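You operate a simulated robot arm through the tools that you are given. There is no shell and no other tool. Be economical: measure what you need, move in short steps, check, and stop when the job is done.

You are at the controls of a simulated robot arm. One attempt, no reset.

## Task
Set the air to the card's pressure and press the loose cap home.
Fine: air valve on; use the capping press; sled back in the middle; spill nothing.

The check looks at the end state, three seconds after you hand in, the way a careful person would. Anything else that was tipped, shoved, dropped, spilled or broken makes it a failure. Lids that push on must go on centred and level and be pressed home; caps that screw on are set level and turned clockwise until they are tight.

## Robot
A 5-joint arm with a two-finger parallel gripper, fixed in place. Base frame: the origin is at the foot of the arm, x ahead of it, y to its left, z up. Readings come in mm, rad, newtons and seconds.
With the tool pointing down near the work surface it reaches from about 240 to 580 mm from the base axis. Its first joint turns from -1.152 to 1.152 rad. The tool tilts only in the upright plane through the base axis and itself; it spins freely about its own axis. Payload 1.57 kg.
The tool frame sits at the grasp point between the pads (the TCP): z along the fingers, y along the line on which they close. The tips reach 30 mm beyond it. Largest opening 80 mm; finger width 17, thickness 12; the body of the gripper, 40 by 82 mm, starts 80 mm behind the TCP.
Orientation is told as [roll, pitch, yaw] about the base's x, y, z axes, in that order, counted from this pose: with the fingers straight down and closing along the base's y, the tool's x points along the base's -x, its y along +y and its z along -z.

## Interface
- The arm moves only by the tool step_arm. Its argument "plan" is a list of rows, each an object (a shift or turn left out is 0, a gripper value left out holds the last) with "translation": the shift along the base's x, y, z in units of 250 mm (1.0 is 250 mm), a list of three; "dr": the turn, a rotation vector about the base's x, y, z in units of 90 degrees (1.0 is 90 degrees), a list of three; "hand": the gripper command, from -1 (fully open) to 1 (shut), values between in proportion. In form: [{"translation": [dx, dy, dz], "dr": [rx, ry, rz], "hand": hand}, ...]. A call has 1 to 12 rows; each row is the pose to reach, as a shift and turn from the pose commanded when the call began. A call with a number of a shift or a turn outside -1 to 1 is refused whole. Each row takes 0.2 s and may step no farther than 50 mm and 0.15 rad from the row before; otherwise, or with a gripper value out of range, the whole call is refused. Where a pose cannot be reached the arm comes as near as it can. A force on the tool above 40 N (or 10 N above the force at the start of the call, whichever is more), or a blocked arm, ends the call early, and 0.2 s more pass. Each finger travels about 153 mm/s and halts on what it meets, pressing with about 29 N; the grip force reading is that of the motor and also rises with nothing between the fingers. The clock runs only during rows and for 0.2 s after the last one: add rows that repeat a pose to give the fingers time. The reply holds the time, the measured pose of the TCP, the force on the tool along the base axes, the opening and the grip force, in the units named above and with some noise, with the torque about the TCP (base axes, N m) and any sound that the robot's microphone picked up.
- Cameras (640 x 400 px; columns grow to the right, rows downward): "scene" is fixed at [35, 392.3, 519.7]; the picture's right is [-0.78, -0.63, 0.00], its down [-0.37, 0.46, -0.81] and it looks along [0.51, -0.63, -0.59] (base axes); focal length 349 px, centre (320, 200). "wrist" rides on the gripper at [72, -7, -122] in the tool frame; the picture's right is [0.09, 1.00, 0.00], its down [-0.84, 0.08, -0.54] and it looks along [-0.54, 0.05, 0.84] (tool axes); focal length 238 px, centre (320, 200). There is no depth. A picture from a camera that has moved, and an enlarged one, comes with that camera's place and axes in the base frame and with its lens.
- camera(camera): a new picture of that camera. No time passes.
- zoom(camera, box): a new picture of the part [left, top, right, bottom] of that camera's present view, enlarged. No time passes.
- hand_in(): hands the job in; it is judged then, once.

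Go step by step. Nothing tells you positions but the pictures and the camera data: compare them with the known pose of the tool, close in by small moves and look again before you grip or let go. The budget is 120 turns and 84 pictures, counting those below and the enlarged ones. Unless the task says otherwise, let go and move clear before handing in, and close with one line.

The tools are called after "Emit:" by a JSON object that holds its "name" and its "arguments". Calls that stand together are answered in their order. step_arm: Moves the arm, as the interface text tells. Its arguments: {"type":"object","properties":{"plan":{"type":"array"}},"required":["plan"]} The other tools are called the same way: camera (camera) takes a picture; zoom (camera, box) takes an enlarged picture of a part of a camera's view; hand_in () hands the job in.

At the start:

```text
time_s: 0.0
position: [321.7, 112.4, 312.1]
tool_rot: [0.0, -0.001, 0.0]
ft_force: [-0.1, 0.0, 0.3]
wrist_torque: [-0.02, -0.03, -0.01]
grip_width: 80.2
grasp_force: 0.0
```

scene: 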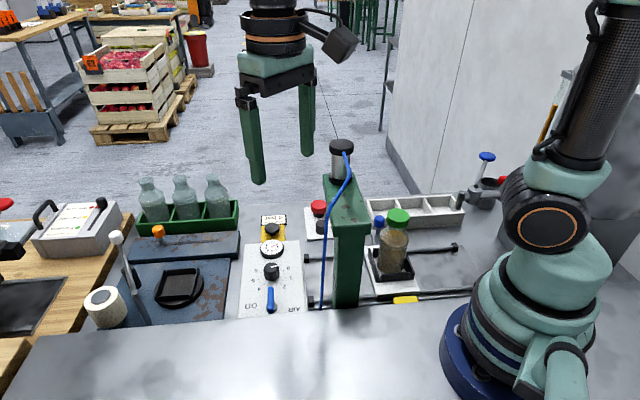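
wrist: 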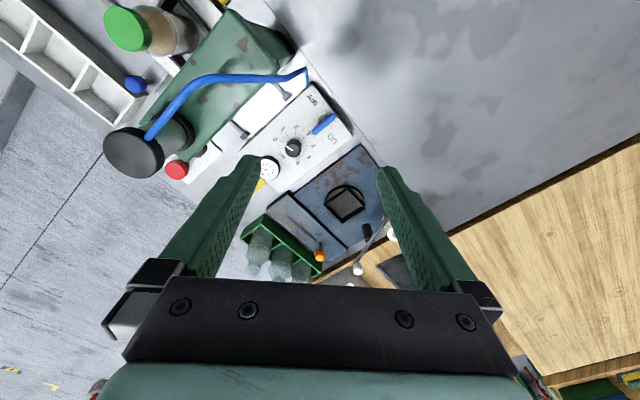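

I see a bench with a green capping press, an air panel with valve and regulator, a bottle with a green cap on a sled, and a card. I'll zoom in on the details first.

Emit:
{"name": "zoom", "arguments": {"camera": "scene", "box": [230, 200, 350, 325]}}

Emit:
{"name": "zoom", "arguments": {"camera": "scene", "box": [290, 130, 520, 315]}}

Emit:
{"name": "zoom", "arguments": {"camera": "wrist", "box": [80, 0, 370, 200]}}

```text
3.20 times, centred on (290, 262) of scene
camera zoom: at [35.0, 392.3, 519.7], right [-0.78, -0.63, 0.0], down [-0.37, 0.46, -0.81], along [0.51, -0.63, -0.59], focal length 1117 px, centre (416, 0)
```

zoom: 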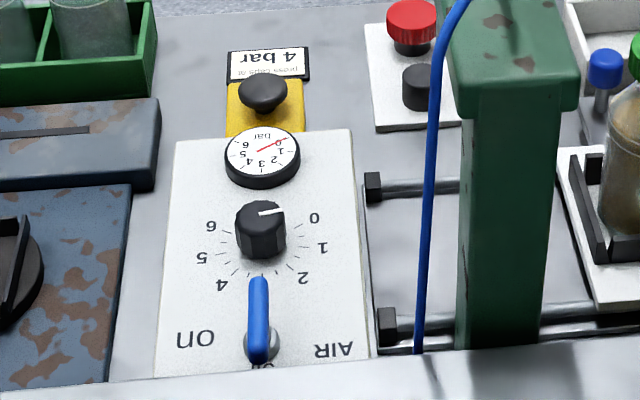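

```text
2.16 times, centred on (405, 222) of scene
camera zoom: at [35.0, 392.3, 519.7], right [-0.78, -0.63, 0.0], down [-0.37, 0.46, -0.81], along [0.51, -0.63, -0.59], focal length 755 px, centre (136, 151)
```

zoom: 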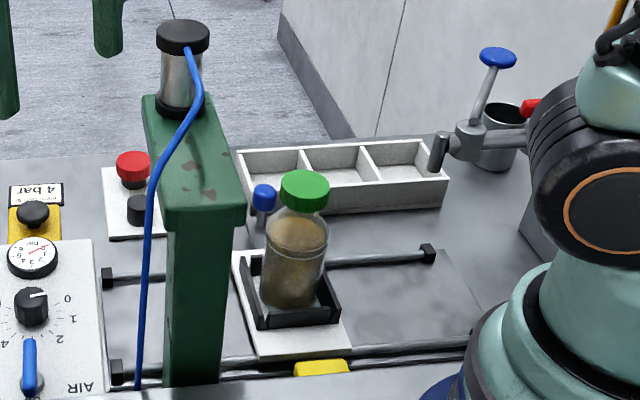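

```text
2.00 times, centred on (225, 100) of wrist
camera zoom: at [249.4, 104.8, 433.9], right [-0.09, 1.0, 0.0], down [0.84, 0.08, 0.54], along [0.54, 0.05, -0.84], focal length 477 px, centre (510, 400)
```

zoom: 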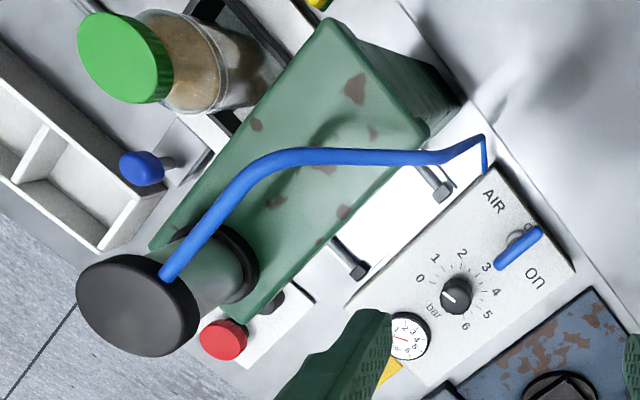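

The card reads 4 bar, the regulator knob sits near 0, and the blue valve lever needs a closer look. I'll raise the arm and turn the wrist camera for more views.

Emit:
{"name": "step_arm", "arguments": {"plan": [{"translation": [0, 0, 0.1], "dr": [0, 0, -0.09]}, {"translation": [0, 0.05, 0.2], "dr": [0, 0, -0.18]}, {"translation": [0, 0.1, 0.3], "dr": [0, 0, -0.27]}, {"translation": [0, 0.1, 0.3], "dr": [0, 0, -0.36]}, {"translation": [0, 0.1, 0.3], "dr": [0, 0, -0.45]}, {"translation": [0, 0.1, 0.3], "dr": [0, 0, -0.5]}]}}

Emit:
{"name": "camera", "arguments": {"camera": "wrist"}}

```text
time_s: 1.4
position: [321.4, 137.3, 389.5]
tool_rot: [0.0, -0.001, -0.786]
ft_force: [1.1, -0.2, -0.2]
wrist_torque: [-0.04, 0.01, -0.01]
grip_width: 80.0
grasp_force: 0.1
```

```text
78 pictures are left
camera wrist: at [266.0, 183.1, 509.3], right [0.64, 0.77, 0.0], down [0.65, -0.54, 0.54], along [0.42, -0.35, -0.84], focal length 238 px, centre (320, 200)
```

wrist: 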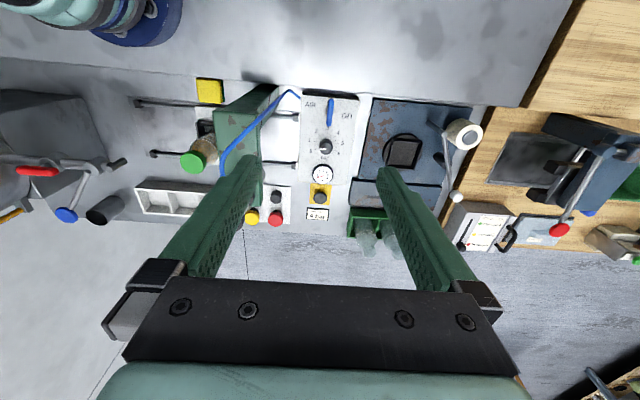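

The bench is turned about 45° from the base, and this view lines up with it. I'll zoom in.

Emit:
{"name": "zoom", "arguments": {"camera": "wrist", "box": [270, 80, 390, 240]}}

Emit:
{"name": "zoom", "arguments": {"camera": "wrist", "box": [110, 60, 310, 240]}}

```text
2.50 times, centred on (330, 160) of wrist
camera zoom: at [266.0, 183.1, 509.3], right [0.64, 0.77, 0.0], down [0.65, -0.54, 0.54], along [0.42, -0.35, -0.84], focal length 596 px, centre (295, 300)
```

zoom: 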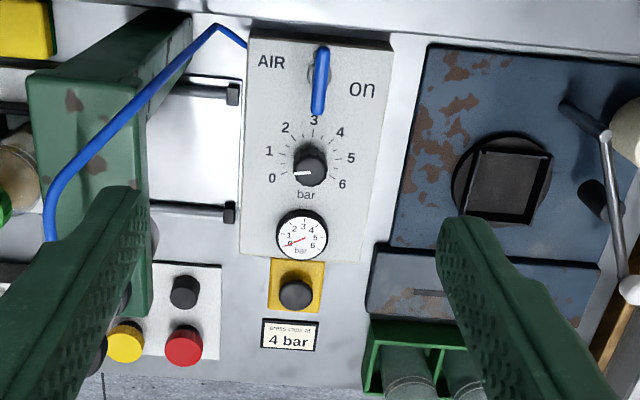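

```text
2.22 times, centred on (210, 150) of wrist
camera zoom: at [266.0, 183.1, 509.3], right [0.64, 0.77, 0.0], down [0.65, -0.54, 0.54], along [0.42, -0.35, -0.84], focal length 530 px, centre (564, 311)
```

zoom: 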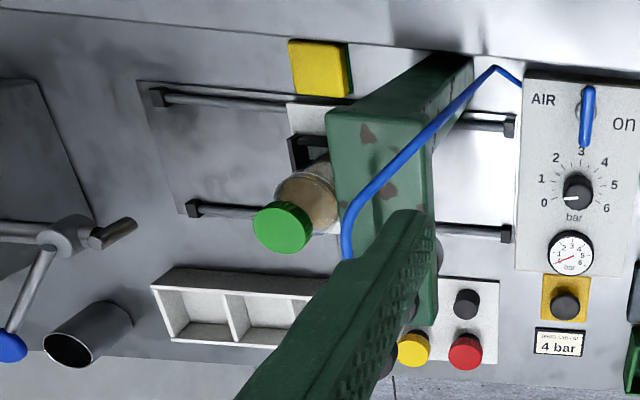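

Next, a view from the sled's other end, looking toward the press.

Emit:
{"name": "step_arm", "arguments": {"plan": [{"translation": [-0.04, -0.1, 0], "dr": [0, 0, 0.09]}, {"translation": [-0.08, -0.2, 0], "dr": [0, 0, 0.18]}, {"translation": [-0.12, -0.3, 0], "dr": [0, 0, 0.27]}, {"translation": [-0.16, -0.4, 0], "dr": [0, 0, 0.36]}, {"translation": [-0.2, -0.5, 0], "dr": [0, 0, 0.45]}, {"translation": [-0.24, -0.6, 0], "dr": [0, 0, 0.54]}, {"translation": [-0.28, -0.7, 0], "dr": [0, 0, 0.63]}, {"translation": [-0.32, -0.8, 0], "dr": [0, 0, 0.72]}, {"translation": [-0.36, -0.9, 0], "dr": [0, 0, 0.81]}, {"translation": [-0.4, -1.0, 0], "dr": [0, 0, 0.9]}, {"translation": [-0.4, -1.0, 0], "dr": [0, 0, 0.99]}]}}

Emit:
{"name": "camera", "arguments": {"camera": "wrist"}}

Emit:
{"name": "camera", "arguments": {"camera": "scene"}}

```text
time_s: 3.8
position: [221.7, -113.0, 387.4]
tool_rot: [-0.001, 0.0, 0.772]
ft_force: [-0.1, -0.6, 0.5]
wrist_torque: [0.03, -0.01, 0.0]
grip_width: 80.3
grasp_force: 0.0
```

```text
75 pictures are left
camera wrist: at [174.5, -168.9, 509.1], right [-0.76, 0.65, 0.0], down [0.55, 0.64, 0.54], along [0.35, 0.41, -0.84], focal length 238 px, centre (320, 200)
```

wrist: 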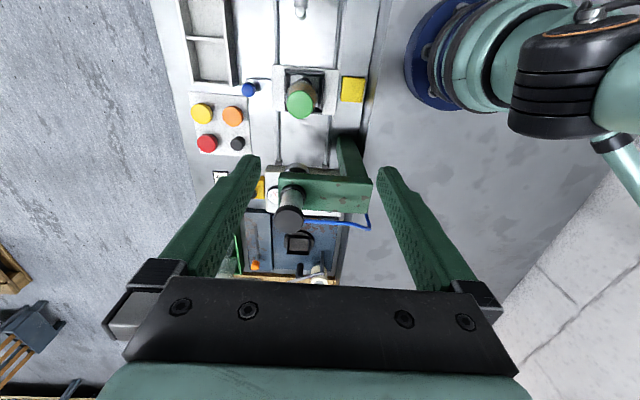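

```text
74 pictures are left
```

scene: 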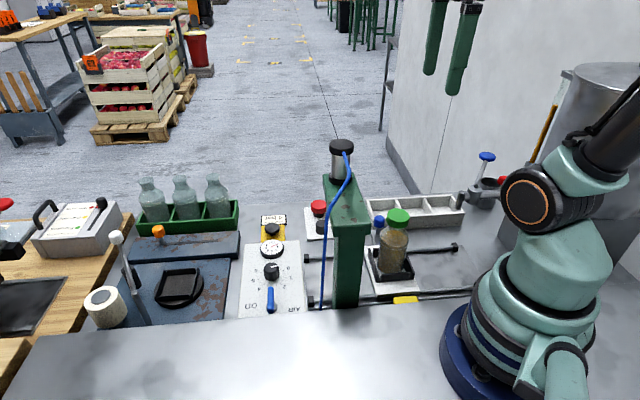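

Emit:
{"name": "zoom", "arguments": {"camera": "wrist", "box": [180, 0, 390, 140]}}

Emit:
{"name": "zoom", "arguments": {"camera": "wrist", "box": [200, 110, 400, 290]}}

Emit:
{"name": "zoom", "arguments": {"camera": "scene", "box": [350, 190, 470, 310]}}

```text
2.86 times, centred on (285, 70) of wrist
camera zoom: at [174.5, -168.9, 509.1], right [-0.76, 0.65, 0.0], down [0.55, 0.64, 0.54], along [0.35, 0.41, -0.84], focal length 681 px, centre (420, 571)
```

zoom: 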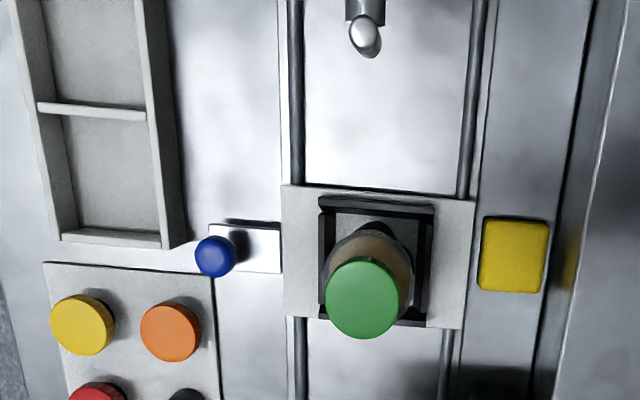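

```text
2.22 times, centred on (300, 200) of wrist
camera zoom: at [174.5, -168.9, 509.1], right [-0.76, 0.65, 0.0], down [0.55, 0.64, 0.54], along [0.35, 0.41, -0.84], focal length 530 px, centre (364, 200)
```

zoom: 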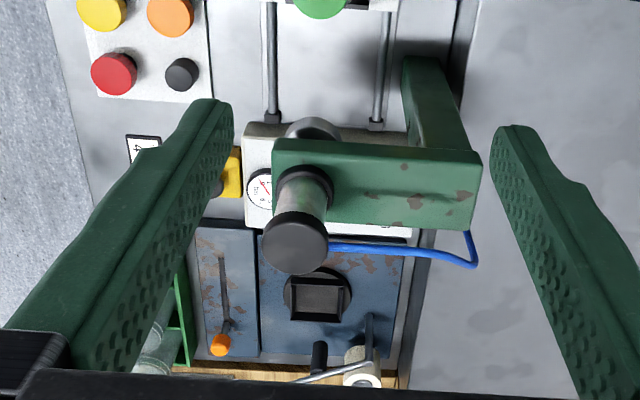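

```text
3.33 times, centred on (410, 250) of scene
camera zoom: at [35.0, 392.3, 519.7], right [-0.78, -0.63, 0.0], down [-0.37, 0.46, -0.81], along [0.51, -0.63, -0.59], focal length 1164 px, centre (20, 33)
```

zoom: 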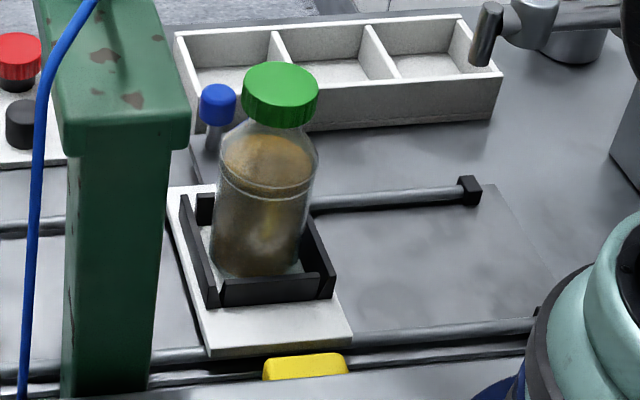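

The sled sits mid-rail, about u=95 in a bench frame turned 45°, and the press is about 115 mm along the rails. I'll look closer at the blue knob, the buttons and the bottle.

Emit:
{"name": "step_arm", "arguments": {"plan": [{"translation": [0.02, 0, -0.08], "dr": [0, 0, -0.09]}, {"translation": [0.04, 0, -0.16], "dr": [0, 0, -0.18]}, {"translation": [0.06, 0, -0.24], "dr": [0, 0, -0.27]}, {"translation": [0.08, 0, -0.32], "dr": [0, 0, -0.36]}, {"translation": [0.08, 0, -0.4], "dr": [0, 0, -0.45]}, {"translation": [0.08, 0, -0.48], "dr": [0, 0, -0.54]}, {"translation": [0.08, 0, -0.56], "dr": [0, 0, -0.63]}, {"translation": [0.08, 0, -0.64], "dr": [0, 0, -0.72]}, {"translation": [0.08, 0, -0.72], "dr": [0, 0, -0.81]}, {"translation": [0.08, 0, -0.8], "dr": [0, 0, -0.9]}, {"translation": [0.08, 0, -0.8], "dr": [0, 0, -0.99]}]}}

Emit:
{"name": "camera", "arguments": {"camera": "wrist"}}

```text
time_s: 6.2
position: [240.3, -113.5, 188.3]
tool_rot: [0.001, 0.001, -0.787]
ft_force: [-0.4, -0.5, 1.0]
wrist_torque: [-0.01, -0.01, -0.03]
grip_width: 80.0
grasp_force: 0.0
```

```text
70 pictures are left
camera wrist: at [185.6, -67.5, 308.7], right [0.64, 0.77, 0.0], down [0.64, -0.54, 0.54], along [0.42, -0.35, -0.84], focal length 238 px, centre (320, 200)
```

wrist: 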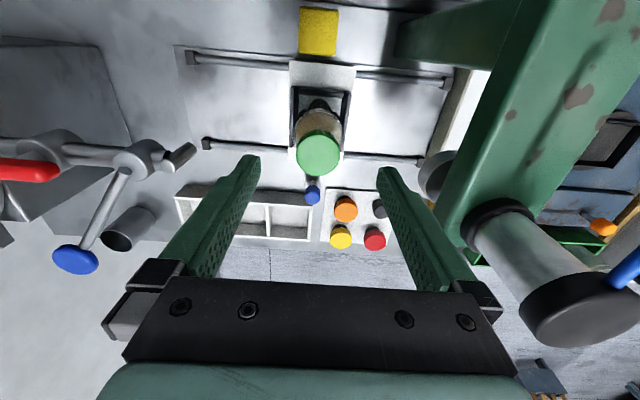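

Emit:
{"name": "zoom", "arguments": {"camera": "wrist", "box": [260, 0, 420, 100]}}

Emit:
{"name": "zoom", "arguments": {"camera": "wrist", "box": [260, 80, 450, 270]}}

Emit:
{"name": "zoom", "arguments": {"camera": "scene", "box": [270, 190, 350, 260]}}

```text
4.00 times, centred on (340, 50) of wrist
camera zoom: at [185.6, -67.5, 308.7], right [0.64, 0.77, 0.0], down [0.64, -0.54, 0.54], along [0.42, -0.35, -0.84], focal length 953 px, centre (240, 800)
```

zoom: 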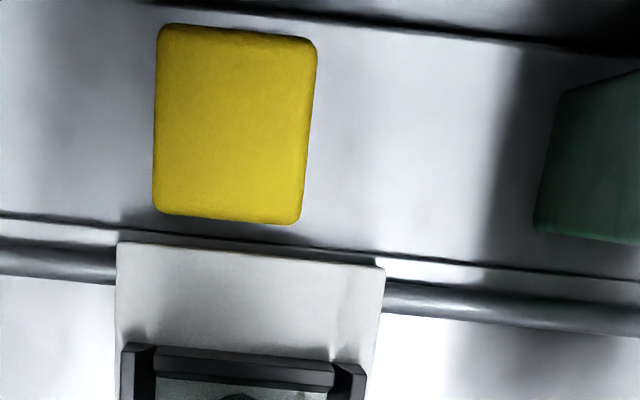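

```text
2.11 times, centred on (355, 175) of wrist
camera zoom: at [185.6, -67.5, 308.7], right [0.64, 0.77, 0.0], down [0.64, -0.54, 0.54], along [0.42, -0.35, -0.84], focal length 502 px, centre (246, 253)
```

zoom: 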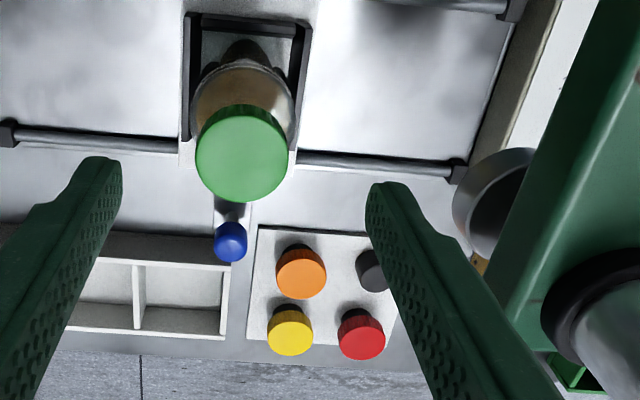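

```text
5.71 times, centred on (310, 225) of scene
camera zoom: at [35.0, 392.3, 519.7], right [-0.78, -0.63, 0.0], down [-0.37, 0.46, -0.81], along [0.51, -0.63, -0.59], focal length 1995 px, centre (377, 57)
```

zoom: 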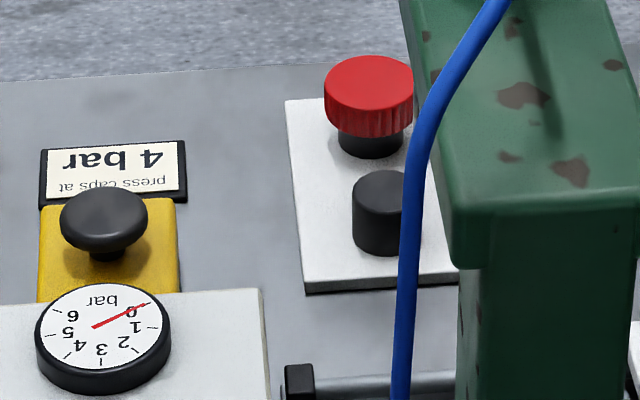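

The coloured caps are on a peg rack, and the black mushroom on the yellow box looks like the press's start button. I'll check what the blue knob next to the sled is.

Emit:
{"name": "step_arm", "arguments": {"plan": [{"translation": [0.03, -0.06, 0], "dr": [0, 0, 0.09]}, {"translation": [0.06, -0.12, 0], "dr": [0, 0, 0.18]}, {"translation": [0.09, -0.18, 0], "dr": [0, 0, 0.27]}, {"translation": [0.12, -0.24, 0], "dr": [0, 0, 0.36]}, {"translation": [0.15, -0.3, 0], "dr": [0, 0, 0.45]}, {"translation": [0.18, -0.36, 0], "dr": [0, 0, 0.54]}, {"translation": [0.21, -0.42, 0], "dr": [0, 0, 0.63]}, {"translation": [0.23, -0.48, -0.1], "dr": [0, 0, 0.72]}, {"translation": [0.25, -0.53, -0.2], "dr": [0, 0, 0.81]}, {"translation": [0.25, -0.53, -0.28], "dr": [0, 0, 0.9]}, {"translation": [0.25, -0.53, -0.28], "dr": [0, 0, 0.99]}]}}

Emit:
{"name": "camera", "arguments": {"camera": "wrist"}}

```text
time_s: 8.6
position: [303.2, -245.1, 117.2]
tool_rot: [0.001, 0.0, 0.773]
ft_force: [0.2, 0.2, -0.4]
wrist_torque: [-0.01, -0.02, -0.06]
grip_width: 79.9
grasp_force: 0.1
```

```text
66 pictures are left
camera wrist: at [257.0, -300.2, 238.6], right [-0.76, 0.65, 0.0], down [0.55, 0.64, 0.54], along [0.35, 0.41, -0.84], focal length 238 px, centre (320, 200)
```

wrist: 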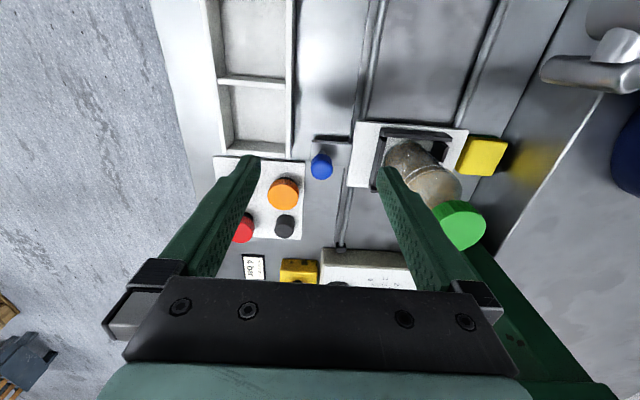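

Emit:
{"name": "zoom", "arguments": {"camera": "wrist", "box": [280, 90, 400, 190]}}

Emit:
{"name": "zoom", "arguments": {"camera": "wrist", "box": [360, 90, 520, 260]}}

```text
4.00 times, centred on (340, 140) of wrist
camera zoom: at [257.0, -300.2, 238.6], right [-0.76, 0.65, 0.0], down [0.55, 0.64, 0.54], along [0.35, 0.41, -0.84], focal length 953 px, centre (240, 440)
```

zoom: 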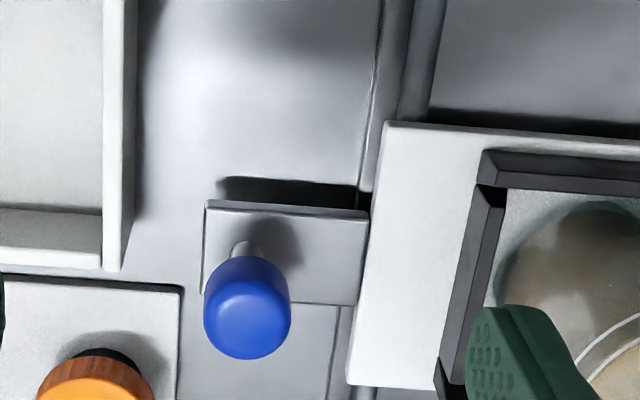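

```text
2.35 times, centred on (440, 175) of wrist
camera zoom: at [257.0, -300.2, 238.6], right [-0.76, 0.65, 0.0], down [0.55, 0.64, 0.54], along [0.35, 0.41, -0.84], focal length 561 px, centre (38, 259)
```

zoom: 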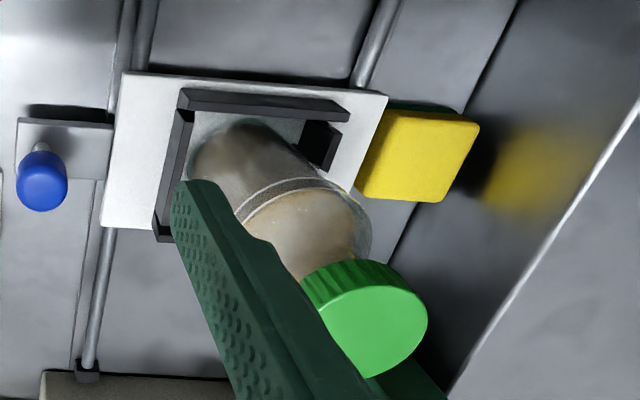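

The blue knob is the sled's handle, on an arm that extends from the sled. Next I'll go over the press to the air panel.

Emit:
{"name": "step_arm", "arguments": {"plan": [{"translation": [0, 0, 0.18], "dr": [0, 0, -0.09]}, {"translation": [0, 0, 0.36], "dr": [0, 0, -0.18]}, {"translation": [0, 0, 0.54], "dr": [0, 0, -0.27]}, {"translation": [0, 0, 0.72], "dr": [0, 0, -0.36]}, {"translation": [0, 0, 0.86], "dr": [0, 0, -0.45]}, {"translation": [0.04, 0.16, 0.86], "dr": [0, 0, -0.54]}, {"translation": [0.08, 0.32, 0.86], "dr": [0, 0, -0.63]}, {"translation": [0.12, 0.48, 0.86], "dr": [0, 0, -0.72]}, {"translation": [0.16, 0.64, 0.86], "dr": [0, 0, -0.81]}, {"translation": [0.2, 0.8, 0.86], "dr": [0, 0, -0.9]}, {"translation": [0.24, 0.96, 0.86], "dr": [0, 0, -0.99]}]}}

Emit:
{"name": "step_arm", "arguments": {"plan": [{"translation": [0.03, 0.15, 0]}, {"translation": [0.06, 0.3, 0]}, {"translation": [0.11, 0.46, 0]}, {"translation": [0.11, 0.46, -0.18]}, {"translation": [0.11, 0.46, -0.36]}, {"translation": [0.11, 0.46, -0.54]}, {"translation": [0.11, 0.46, -0.72]}, {"translation": [0.11, 0.46, -0.86]}]}}

Emit:
{"name": "camera", "arguments": {"camera": "wrist"}}

```text
time_s: 11.0
position: [364.1, -4.8, 333.9]
tool_rot: [0.002, -0.001, -0.786]
ft_force: [0.1, 0.0, 0.4]
wrist_torque: [-0.01, -0.02, 0.01]
grip_width: 79.7
grasp_force: 0.0
```

```text
time_s: 12.8
position: [390.3, 111.8, 116.0]
tool_rot: [0.001, 0.0, -0.787]
ft_force: [0.4, 0.7, 0.1]
wrist_torque: [-0.01, 0.0, 0.02]
grip_width: 79.9
grasp_force: 0.1
```

```text
63 pictures are left
camera wrist: at [334.7, 157.2, 237.1], right [0.64, 0.77, 0.0], down [0.65, -0.54, 0.54], along [0.42, -0.35, -0.84], focal length 238 px, centre (320, 200)
```

wrist: 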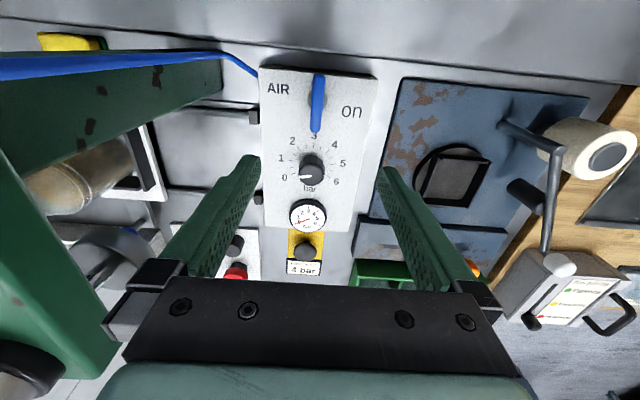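

Emit:
{"name": "zoom", "arguments": {"camera": "wrist", "box": [256, 60, 384, 140]}}

Emit:
{"name": "zoom", "arguments": {"camera": "wrist", "box": [256, 140, 384, 280]}}

Emit:
{"name": "zoom", "arguments": {"camera": "scene", "box": [240, 250, 320, 310]}}

```text
5.00 times, centred on (320, 100) of wrist
camera zoom: at [334.7, 157.2, 237.1], right [0.64, 0.77, 0.0], down [0.65, -0.54, 0.54], along [0.42, -0.35, -0.84], focal length 1192 px, centre (320, 700)
```

zoom: 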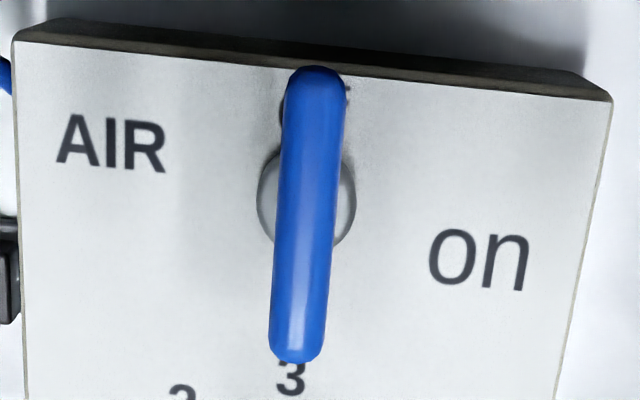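

```text
2.86 times, centred on (320, 210) of wrist
camera zoom: at [334.7, 157.2, 237.1], right [0.64, 0.77, 0.0], down [0.65, -0.54, 0.54], along [0.42, -0.35, -0.84], focal length 681 px, centre (320, 171)
```

zoom: 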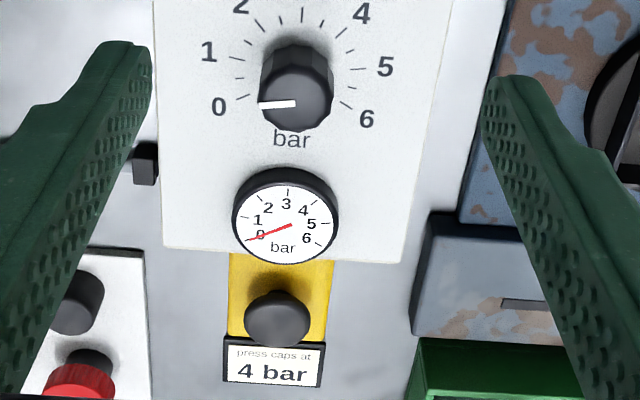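

```text
6.67 times, centred on (280, 280) of scene
camera zoom: at [35.0, 392.3, 519.7], right [-0.78, -0.63, 0.0], down [-0.37, 0.46, -0.81], along [0.51, -0.63, -0.59], focal length 2327 px, centre (587, -333)
```

zoom: 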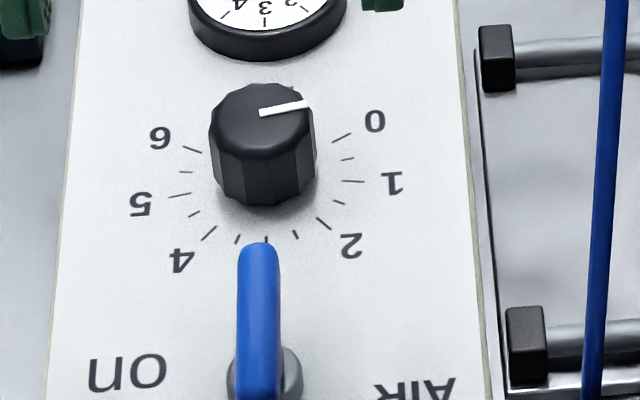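

The lever is a bar centred near (370,124), lying along the off direction with "on" to its right. I'll half-close the gripper and hover above it.

Emit:
{"name": "step_arm", "arguments": {"plan": [{"translation": [-0.04, 0.024, 0], "hand": 0.0}, {"translation": [-0.08, 0.048, -0.1], "hand": 0.0}, {"translation": [-0.082, 0.048, -0.24], "hand": 0.0}, {"translation": [-0.082, 0.048, -0.31], "hand": 0.0}, {"translation": [-0.082, 0.048, -0.31], "hand": 0.0}]}}

Emit:
{"name": "camera", "arguments": {"camera": "wrist"}}

Emit:
{"name": "zoom", "arguments": {"camera": "scene", "box": [210, 200, 330, 320]}}

```text
time_s: 14.0
position: [368.6, 121.8, 38.2]
tool_rot: [0.001, 0.001, -0.786]
ft_force: [0.1, 0.1, -0.4]
wrist_torque: [0.02, -0.01, 0.02]
grip_width: 40.1
grasp_force: 0.0
```

```text
59 pictures are left
camera wrist: at [313.5, 167.8, 159.4], right [0.64, 0.77, 0.0], down [0.65, -0.54, 0.54], along [0.42, -0.35, -0.84], focal length 238 px, centre (320, 200)
```

wrist: 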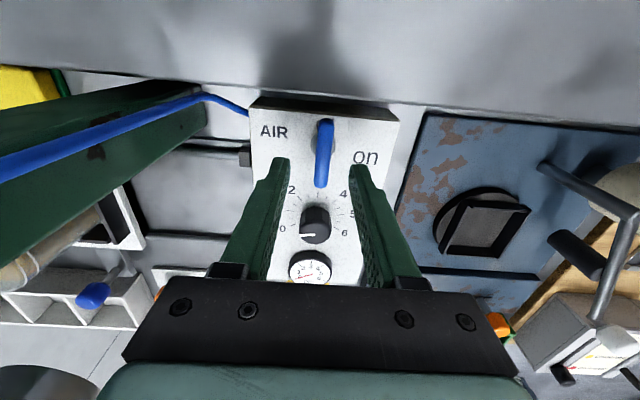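

```text
3.33 times, centred on (270, 260) of scene
camera zoom: at [35.0, 392.3, 519.7], right [-0.78, -0.63, 0.0], down [-0.37, 0.46, -0.81], along [0.51, -0.63, -0.59], focal length 1164 px, centre (487, 0)
```

zoom: 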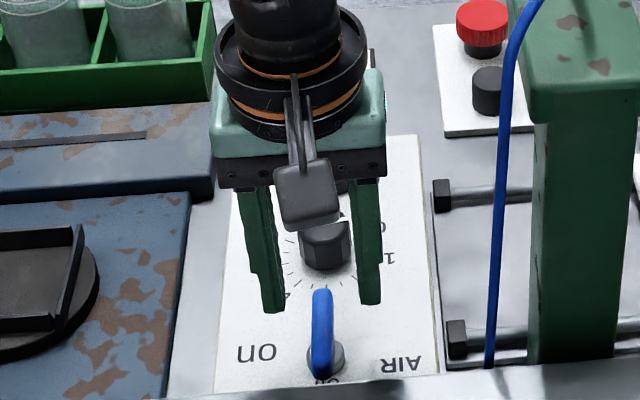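

The gripper is well placed over the lever. I'll correct by about 2 mm, go down and grip the bar.

Emit:
{"name": "step_arm", "arguments": {"plan": [{"translation": [0, 0.011, -0.06], "hand": 0.0}, {"translation": [0, 0.011, -0.13], "hand": 0.0}, {"translation": [0, 0.011, -0.13], "hand": 0.0}]}}

Emit:
{"name": "camera", "arguments": {"camera": "wrist"}}

Emit:
{"name": "zoom", "arguments": {"camera": "scene", "box": [240, 240, 320, 320]}}

```text
time_s: 14.8
position: [371.6, 124.0, 6.7]
tool_rot: [0.002, 0.001, -0.785]
ft_force: [0.3, 0.4, 0.8]
wrist_torque: [0.02, -0.03, -0.03]
grip_width: 40.1
grasp_force: 0.1
```

```text
57 pictures are left
camera wrist: at [314.2, 170.0, 128.3], right [0.64, 0.77, 0.0], down [0.65, -0.54, 0.54], along [0.42, -0.35, -0.84], focal length 238 px, centre (320, 200)
```

wrist: 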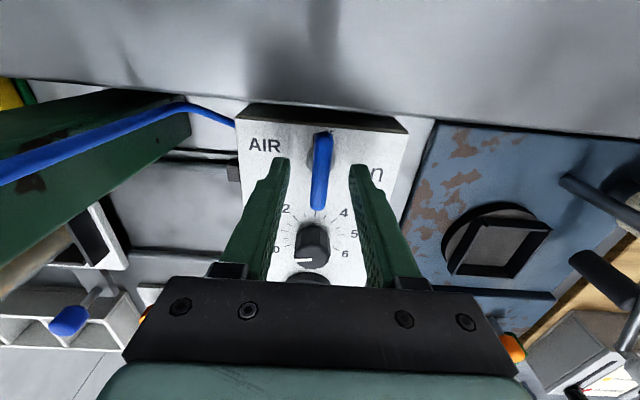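

```text
5.00 times, centred on (280, 280) of scene
camera zoom: at [35.0, 392.3, 519.7], right [-0.78, -0.63, 0.0], down [-0.37, 0.46, -0.81], along [0.51, -0.63, -0.59], focal length 1745 px, centre (520, -200)
```

zoom: 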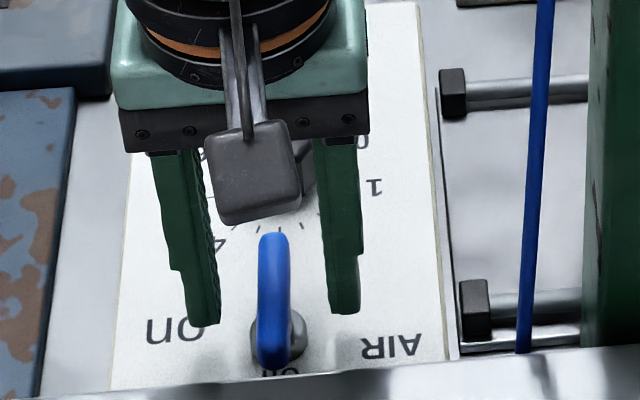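

The fingers straddle the bar and "off" shows under its near end, so turning clockwise takes that end to "on". I'll grip now.

Emit:
{"name": "step_arm", "arguments": {"plan": [{"translation": [0, 0, 0], "hand": 1.0}, {"translation": [0, 0, 0], "hand": 1.0}, {"translation": [0, 0, 0], "hand": 1.0}]}}

Emit:
{"name": "zoom", "arguments": {"camera": "wrist", "box": [240, 100, 400, 200]}}

```text
time_s: 15.6
position: [370.2, 125.7, 7.6]
tool_rot: [0.002, -0.002, -0.785]
ft_force: [6.1, 8.0, -13.3]
wrist_torque: [0.18, -0.05, -0.01]
grip_width: 12.2
grasp_force: 29.1
```

```text
4.00 times, centred on (320, 150) of wrist
camera zoom: at [314.3, 170.3, 128.3], right [0.64, 0.77, 0.0], down [0.65, -0.54, 0.54], along [0.42, -0.35, -0.84], focal length 953 px, centre (320, 400)
```

zoom: 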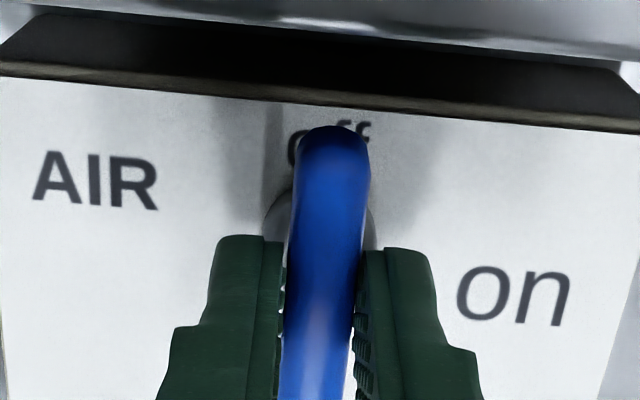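

Gripped, with "off" visible at the near end. I'll turn it clockwise in small steps.

Emit:
{"name": "step_arm", "arguments": {"plan": [{"dr": [0, 0, -0.06], "hand": 1.0}, {"dr": [0, 0, -0.12], "hand": 1.0}, {"dr": [0, 0, -0.18], "hand": 1.0}, {"dr": [0, 0, -0.24], "hand": 1.0}]}}

Emit:
{"name": "zoom", "arguments": {"camera": "wrist", "box": [240, 100, 400, 200]}}

```text
time_s: 16.6
position: [370.3, 122.9, 7.6]
tool_rot: [0.0, -0.002, -1.162]
ft_force: [3.9, 5.9, 1.7]
wrist_torque: [-0.21, -0.03, 1.06]
grip_width: 18.8
grasp_force: 33.1
```

```text
4.00 times, centred on (320, 150) of wrist
camera zoom: at [335.7, 187.3, 129.0], right [0.88, 0.48, 0.0], down [0.4, -0.74, 0.54], along [0.26, -0.48, -0.84], focal length 953 px, centre (320, 400)
```

zoom: 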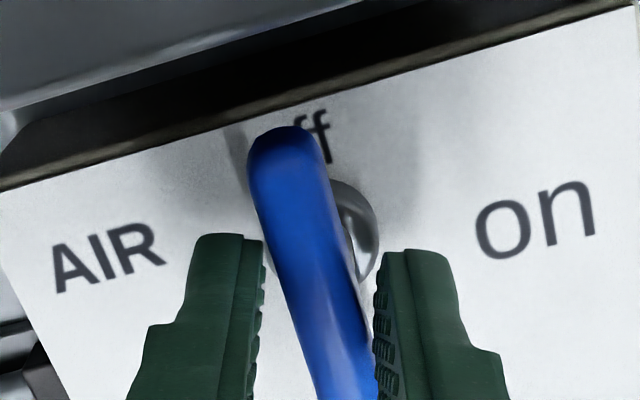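

The lever won't turn clockwise: the torque rose and the bar didn't move. I'll go back and try counter-clockwise, swinging the far end toward "on".

Emit:
{"name": "step_arm", "arguments": {"plan": [{"dr": [0, 0, 0.08], "hand": 1.0}, {"dr": [0, 0, 0.16], "hand": 1.0}, {"dr": [0, 0, 0.24], "hand": 1.0}, {"dr": [0, 0, 0.3], "hand": 1.0}, {"dr": [0, 0, 0.36], "hand": 1.0}, {"dr": [0, 0, 0.42], "hand": 1.0}]}}

Emit:
{"name": "zoom", "arguments": {"camera": "wrist", "box": [240, 100, 400, 200]}}

```text
time_s: 18.0
position: [370.5, 124.6, 8.5]
tool_rot: [-0.003, 0.001, -0.501]
ft_force: [-5.9, 2.7, 18.9]
wrist_torque: [-0.02, -0.1, 0.01]
grip_width: 12.1
grasp_force: 29.2
```

```text
4.00 times, centred on (320, 150) of wrist
camera zoom: at [304.1, 152.6, 129.4], right [0.4, 0.92, 0.0], down [0.77, -0.33, 0.54], along [0.5, -0.22, -0.84], focal length 953 px, centre (320, 400)
```

zoom: 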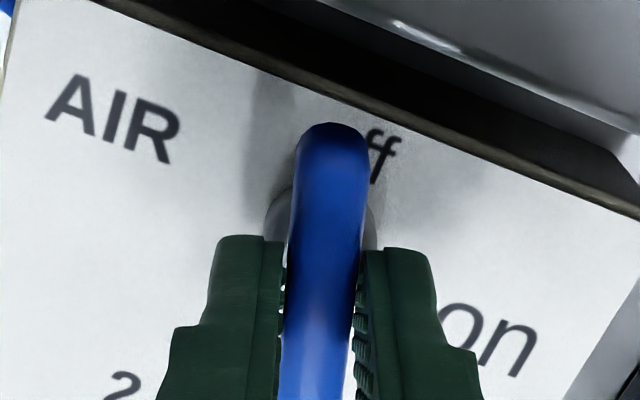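

The lever turns counter-clockwise with the fingers. I'll continue and watch the camera's clearance to the hose.

Emit:
{"name": "step_arm", "arguments": {"plan": [{"dr": [0, 0, 0.07], "hand": 1.0}, {"dr": [0, 0, 0.14], "hand": 1.0}, {"dr": [0, 0, 0.21], "hand": 1.0}, {"dr": [0, 0, 0.28], "hand": 1.0}, {"dr": [0, 0, 0.35], "hand": 1.0}, {"dr": [0, 0, 0.42], "hand": 1.0}, {"dr": [0, 0, 0.49], "hand": 1.0}]}}

Emit:
{"name": "camera", "arguments": {"camera": "wrist"}}

Emit:
{"name": "zoom", "arguments": {"camera": "scene", "box": [220, 200, 360, 320]}}

```text
time_s: 19.6
position: [370.7, 123.8, 8.2]
tool_rot: [-0.001, 0.002, 0.271]
ft_force: [-13.3, 10.9, 12.2]
wrist_torque: [0.43, -0.26, 0.03]
grip_width: 11.9
grasp_force: 29.1
```

```text
52 pictures are left
camera wrist: at [303.0, 97.6, 129.2], right [-0.35, 0.94, 0.0], down [0.79, 0.3, 0.54], along [0.51, 0.19, -0.84], focal length 238 px, centre (320, 200)
```

wrist: 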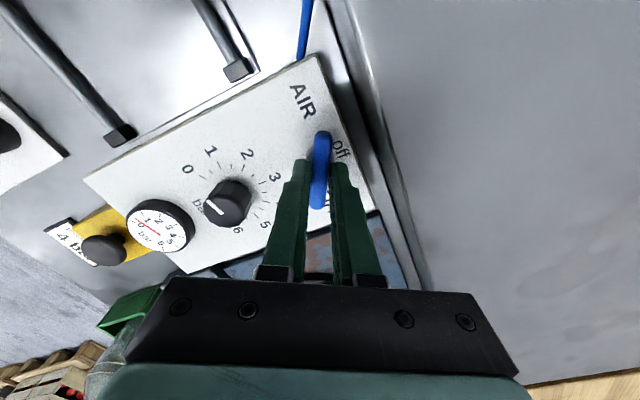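

```text
3.33 times, centred on (290, 260) of scene
camera zoom: at [35.0, 392.3, 519.8], right [-0.78, -0.63, 0.0], down [-0.37, 0.46, -0.81], along [0.51, -0.63, -0.59], focal length 1164 px, centre (420, 0)
```

zoom: 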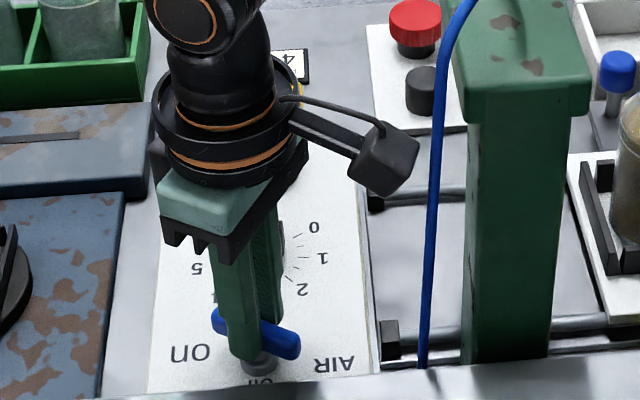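

Sixty degrees done and 30 to go. I'll take smaller steps with a force check.

Emit:
{"name": "step_arm", "arguments": {"plan": [{"dr": [0, 0, 0.05], "hand": 1.0}, {"dr": [0, 0, 0.1], "hand": 1.0}, {"dr": [0, 0, 0.15], "hand": 1.0}, {"dr": [0, 0, 0.2], "hand": 1.0}]}}

Emit:
{"name": "camera", "arguments": {"camera": "wrist"}}

Emit:
{"name": "zoom", "arguments": {"camera": "scene", "box": [220, 200, 360, 320]}}

```text
time_s: 20.6
position: [370.6, 124.0, 5.9]
tool_rot: [0.0, 0.0, 0.582]
ft_force: [-8.4, -3.9, 16.5]
wrist_torque: [-0.31, 0.51, 0.01]
grip_width: 12.0
grasp_force: 29.3
```

```text
50 pictures are left
camera wrist: at [314.2, 77.9, 128.6], right [-0.62, 0.78, 0.0], down [0.66, 0.52, 0.54], along [0.42, 0.34, -0.84], focal length 238 px, centre (320, 200)
```

wrist: 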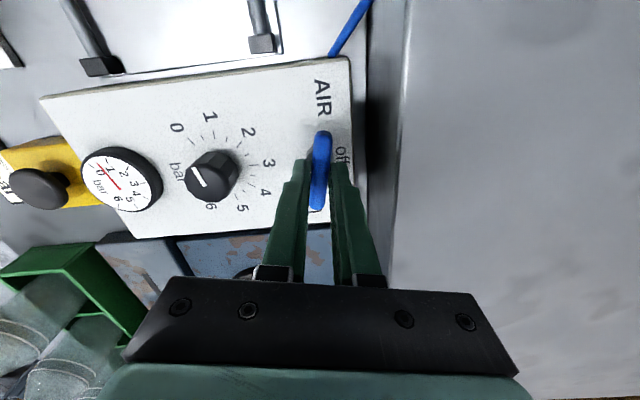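

```text
3.33 times, centred on (290, 260) of scene
camera zoom: at [35.0, 392.3, 519.8], right [-0.78, -0.63, 0.0], down [-0.37, 0.46, -0.81], along [0.51, -0.63, -0.59], focal length 1164 px, centre (420, 0)
```

zoom: 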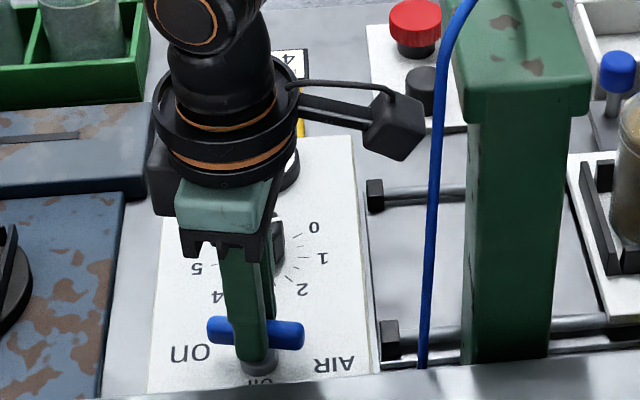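

Emit:
{"name": "step_arm", "arguments": {"plan": [{"dr": [0, 0, 0.05], "hand": 1.0}, {"dr": [0, 0, 0.1], "hand": 1.0}, {"dr": [0, 0, 0.14], "hand": 1.0}, {"dr": [0, 0, 0.14], "hand": 1.0}]}}

Emit:
{"name": "camera", "arguments": {"camera": "wrist"}}

Emit:
{"name": "zoom", "arguments": {"camera": "scene", "box": [220, 200, 360, 320]}}

```text
time_s: 21.6
position: [370.8, 123.0, 8.0]
tool_rot: [0.001, 0.001, 0.8]
ft_force: [-0.9, -23.5, 7.6]
wrist_torque: [-0.5, -0.28, -0.48]
grip_width: 12.0
grasp_force: 29.5
```

```text
48 pictures are left
camera wrist: at [325.5, 66.8, 128.6], right [-0.78, 0.63, 0.0], down [0.53, 0.65, 0.54], along [0.34, 0.42, -0.84], focal length 238 px, centre (320, 200)
```

wrist: 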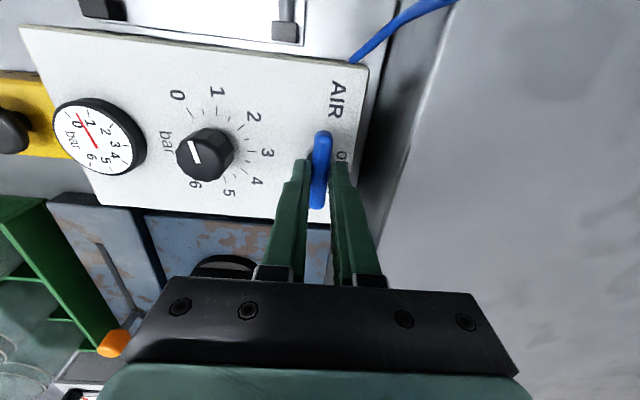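

```text
3.33 times, centred on (290, 260) of scene
camera zoom: at [35.0, 392.3, 519.7], right [-0.78, -0.63, 0.0], down [-0.37, 0.46, -0.81], along [0.51, -0.63, -0.59], focal length 1164 px, centre (420, 0)
```

zoom: 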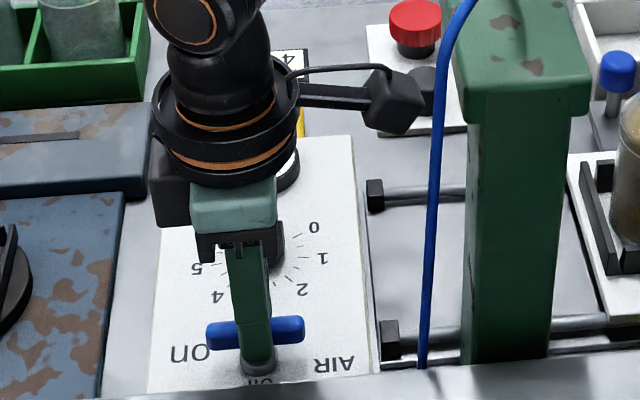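

The lever has reached its "on" stop. I'll release it, rise, and turn the wrist partway back for a view of the knob.

Emit:
{"name": "step_arm", "arguments": {"plan": [{"hand": 0.0}, {"hand": 0.0}, {"translation": [0, 0, 0.1], "hand": 0.0}, {"translation": [0, 0, 0.2], "dr": [0, 0, -0.09], "hand": 0.0}, {"translation": [0.02, -0.02, 0.2], "dr": [0, 0, -0.18], "hand": 0.0}, {"translation": [0.04, -0.04, 0.2], "dr": [0, 0, -0.27], "hand": 0.0}, {"translation": [0.06, -0.06, 0.2], "dr": [0, 0, -0.36], "hand": 0.0}, {"translation": [0.08, -0.08, 0.2], "dr": [0, 0, -0.45], "hand": 0.0}, {"translation": [0.12, -0.12, 0.2], "dr": [0, 0, -0.51], "hand": 0.0}]}}

Emit:
{"name": "camera", "arguments": {"camera": "wrist"}}

Emit:
{"name": "zoom", "arguments": {"camera": "scene", "box": [220, 220, 340, 320]}}

```text
time_s: 23.6
position: [401.1, 95.5, 57.6]
tool_rot: [0.0, 0.001, -0.001]
ft_force: [-0.4, -0.5, 0.3]
wrist_torque: [-0.03, 0.0, -0.02]
grip_width: 39.8
grasp_force: 0.0
```

```text
46 pictures are left
camera wrist: at [328.6, 88.4, 178.4], right [-0.09, 1.0, 0.0], down [0.84, 0.08, 0.54], along [0.54, 0.05, -0.84], focal length 238 px, centre (320, 200)
```

wrist: 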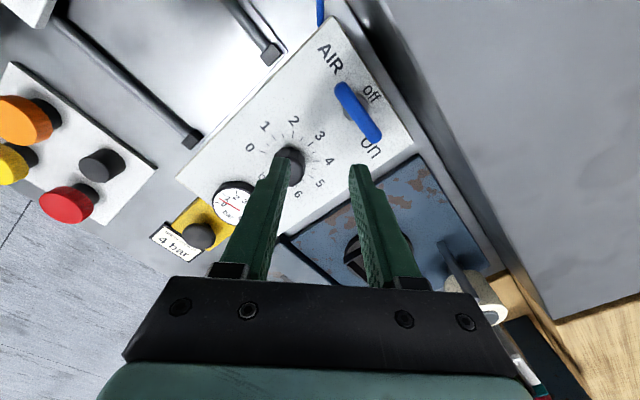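

```text
4.00 times, centred on (280, 270) of scene
camera zoom: at [35.0, 392.3, 519.7], right [-0.78, -0.63, 0.0], down [-0.37, 0.46, -0.81], along [0.51, -0.63, -0.59], focal length 1396 px, centre (480, -80)
```

zoom: 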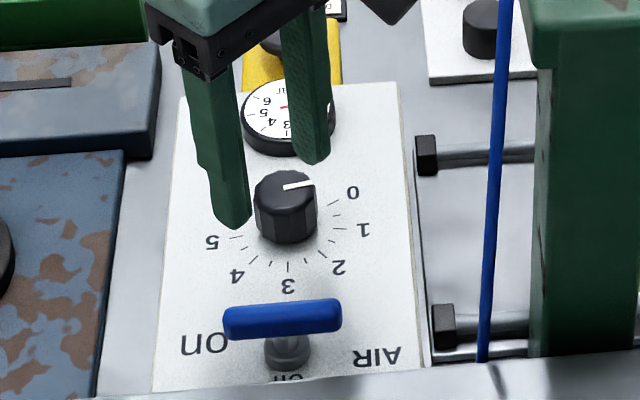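

The lever now lies along "on" and the knob points at 0. I'll move above the knob.

Emit:
{"name": "step_arm", "arguments": {"plan": [{"translation": [0.04, -0.046, 0], "hand": -0.3}, {"translation": [0.078, -0.092, 0], "hand": -0.3}, {"translation": [0.078, -0.092, -0.06], "hand": -0.3}, {"translation": [0.078, -0.092, -0.06], "hand": -0.3}]}}

Emit:
{"name": "camera", "arguments": {"camera": "wrist"}}

Emit:
{"name": "zoom", "arguments": {"camera": "scene", "box": [220, 220, 340, 320]}}

```text
time_s: 24.6
position: [420.4, 72.7, 43.9]
tool_rot: [0.001, 0.002, -0.001]
ft_force: [-0.2, -0.1, -1.1]
wrist_torque: [-0.02, 0.02, -0.01]
grip_width: 51.7
grasp_force: 0.0
```

```text
44 pictures are left
camera wrist: at [348.2, 65.3, 164.5], right [-0.09, 1.0, 0.0], down [0.84, 0.08, 0.54], along [0.54, 0.05, -0.84], focal length 238 px, centre (320, 200)
```

wrist: 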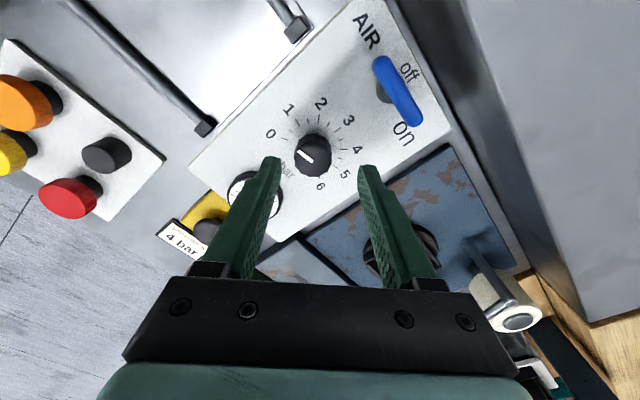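

```text
4.00 times, centred on (280, 270) of scene
camera zoom: at [35.1, 392.3, 519.7], right [-0.78, -0.63, 0.0], down [-0.37, 0.46, -0.81], along [0.51, -0.63, -0.59], focal length 1396 px, centre (480, -80)
```

zoom: 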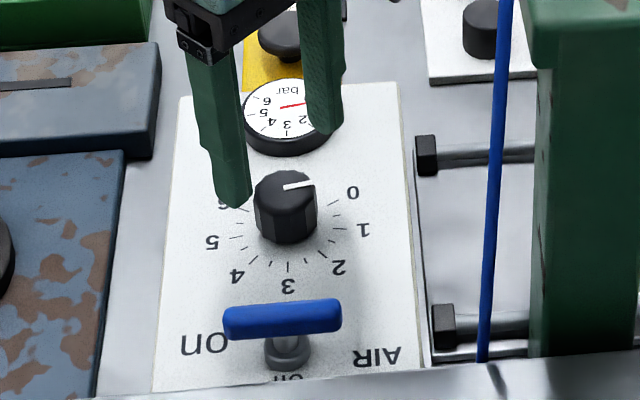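

Re-triangulated, the knob top is about (427,65.5,-17). I'll shift there and descend around it.

Emit:
{"name": "step_arm", "arguments": {"plan": [{"translation": [0.025, -0.027, 0], "hand": -0.3}, {"translation": [0.025, -0.027, -0.12], "hand": -0.3}, {"translation": [0.025, -0.027, -0.19], "hand": -0.3}, {"translation": [0.025, -0.027, -0.19], "hand": -0.3}]}}

Emit:
{"name": "camera", "arguments": {"camera": "wrist"}}

Emit:
{"name": "zoom", "arguments": {"camera": "scene", "box": [220, 220, 340, 320]}}

```text
time_s: 25.6
position: [427.3, 64.7, -5.2]
tool_rot: [0.001, 0.0, 0.0]
ft_force: [-0.6, 0.0, 0.0]
wrist_torque: [0.0, -0.02, 0.02]
grip_width: 52.0
grasp_force: 0.2
```

```text
42 pictures are left
camera wrist: at [355.5, 58.5, 116.4], right [-0.09, 1.0, 0.0], down [0.84, 0.08, 0.54], along [0.54, 0.05, -0.84], focal length 238 px, centre (320, 200)
```

wrist: 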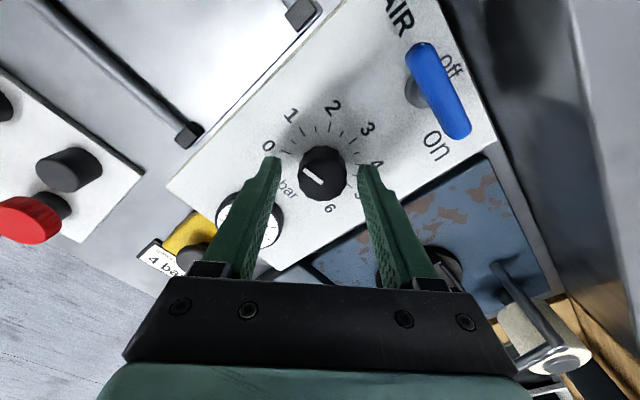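

```text
4.00 times, centred on (280, 270) of scene
camera zoom: at [35.0, 392.3, 519.7], right [-0.78, -0.63, 0.0], down [-0.37, 0.46, -0.81], along [0.51, -0.63, -0.59], focal length 1396 px, centre (480, -80)
```

zoom: 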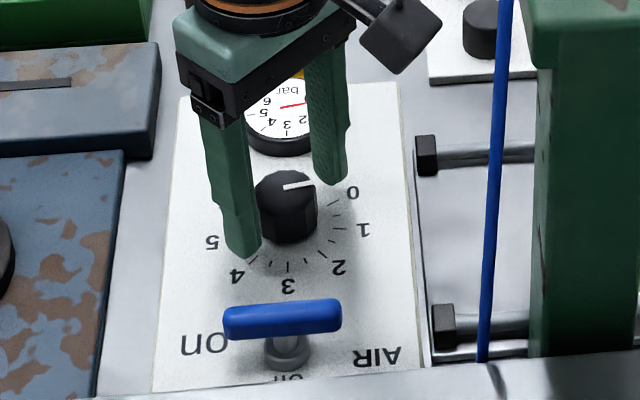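

The knob seems about 3 mm nearer the base than the TCP, so I'll shift slightly and close on it.

Emit:
{"name": "step_arm", "arguments": {"plan": [{"translation": [-0.013, 0.005, 0], "hand": -0.3}, {"translation": [-0.013, 0.005, 0], "hand": 1}, {"translation": [-0.013, 0.005, 0], "hand": 1}, {"translation": [-0.013, 0.005, 0], "hand": 1}]}}

Emit:
{"name": "zoom", "arguments": {"camera": "wrist", "box": [220, 100, 420, 230]}}

```text
time_s: 26.6
position: [423.1, 67.3, -5.4]
tool_rot: [-0.001, -0.002, 0.003]
ft_force: [0.0, 25.8, -6.9]
wrist_torque: [0.77, -0.3, 0.11]
grip_width: 31.1
grasp_force: 40.4
```

```text
3.08 times, centred on (320, 165) of wrist
camera zoom: at [352.0, 59.8, 116.4], right [-0.1, 1.0, 0.0], down [0.84, 0.08, 0.54], along [0.54, 0.05, -0.84], focal length 733 px, centre (320, 308)
```

zoom: 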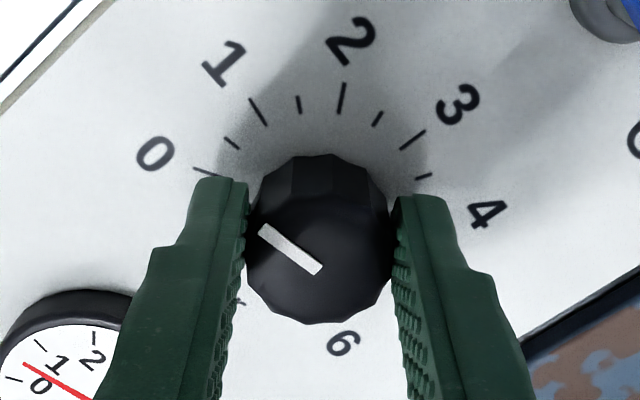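

Gripped, with a side load. I'll relieve it by 2 mm and start turning clockwise.

Emit:
{"name": "step_arm", "arguments": {"plan": [{"translation": [0, -0.008, 0], "hand": 1}, {"translation": [0, -0.008, 0], "dr": [0, 0, -0.08], "hand": 1}, {"translation": [0, -0.008, 0], "dr": [0, 0, -0.16], "hand": 1}, {"translation": [0, -0.008, 0], "dr": [0, 0, -0.24], "hand": 1}, {"translation": [0, -0.008, 0], "dr": [0, 0, -0.32], "hand": 1}, {"translation": [0, -0.008, 0], "dr": [0, 0, -0.4], "hand": 1}]}}

Emit:
{"name": "zoom", "arguments": {"camera": "wrist", "box": [220, 100, 420, 280]}}

```text
time_s: 27.0
position: [423.9, 66.7, -4.3]
tool_rot: [0.0, -0.001, 0.007]
ft_force: [1.3, 2.8, -2.1]
wrist_torque: [0.14, 0.23, -0.01]
grip_width: 31.0
grasp_force: 40.1
stopped in row 1: the force on the tool passed its limit at 43 N (the readings are from after the stop); the commanded pose is now the measured one
```

```text
2.22 times, centred on (320, 190) of wrist
camera zoom: at [351.8, 59.6, 116.3], right [-0.1, 1.0, 0.0], down [0.84, 0.08, 0.54], along [0.54, 0.05, -0.84], focal length 530 px, centre (320, 222)
```

zoom: 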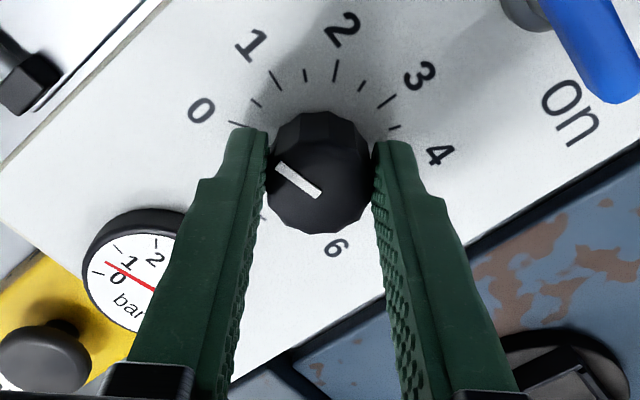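

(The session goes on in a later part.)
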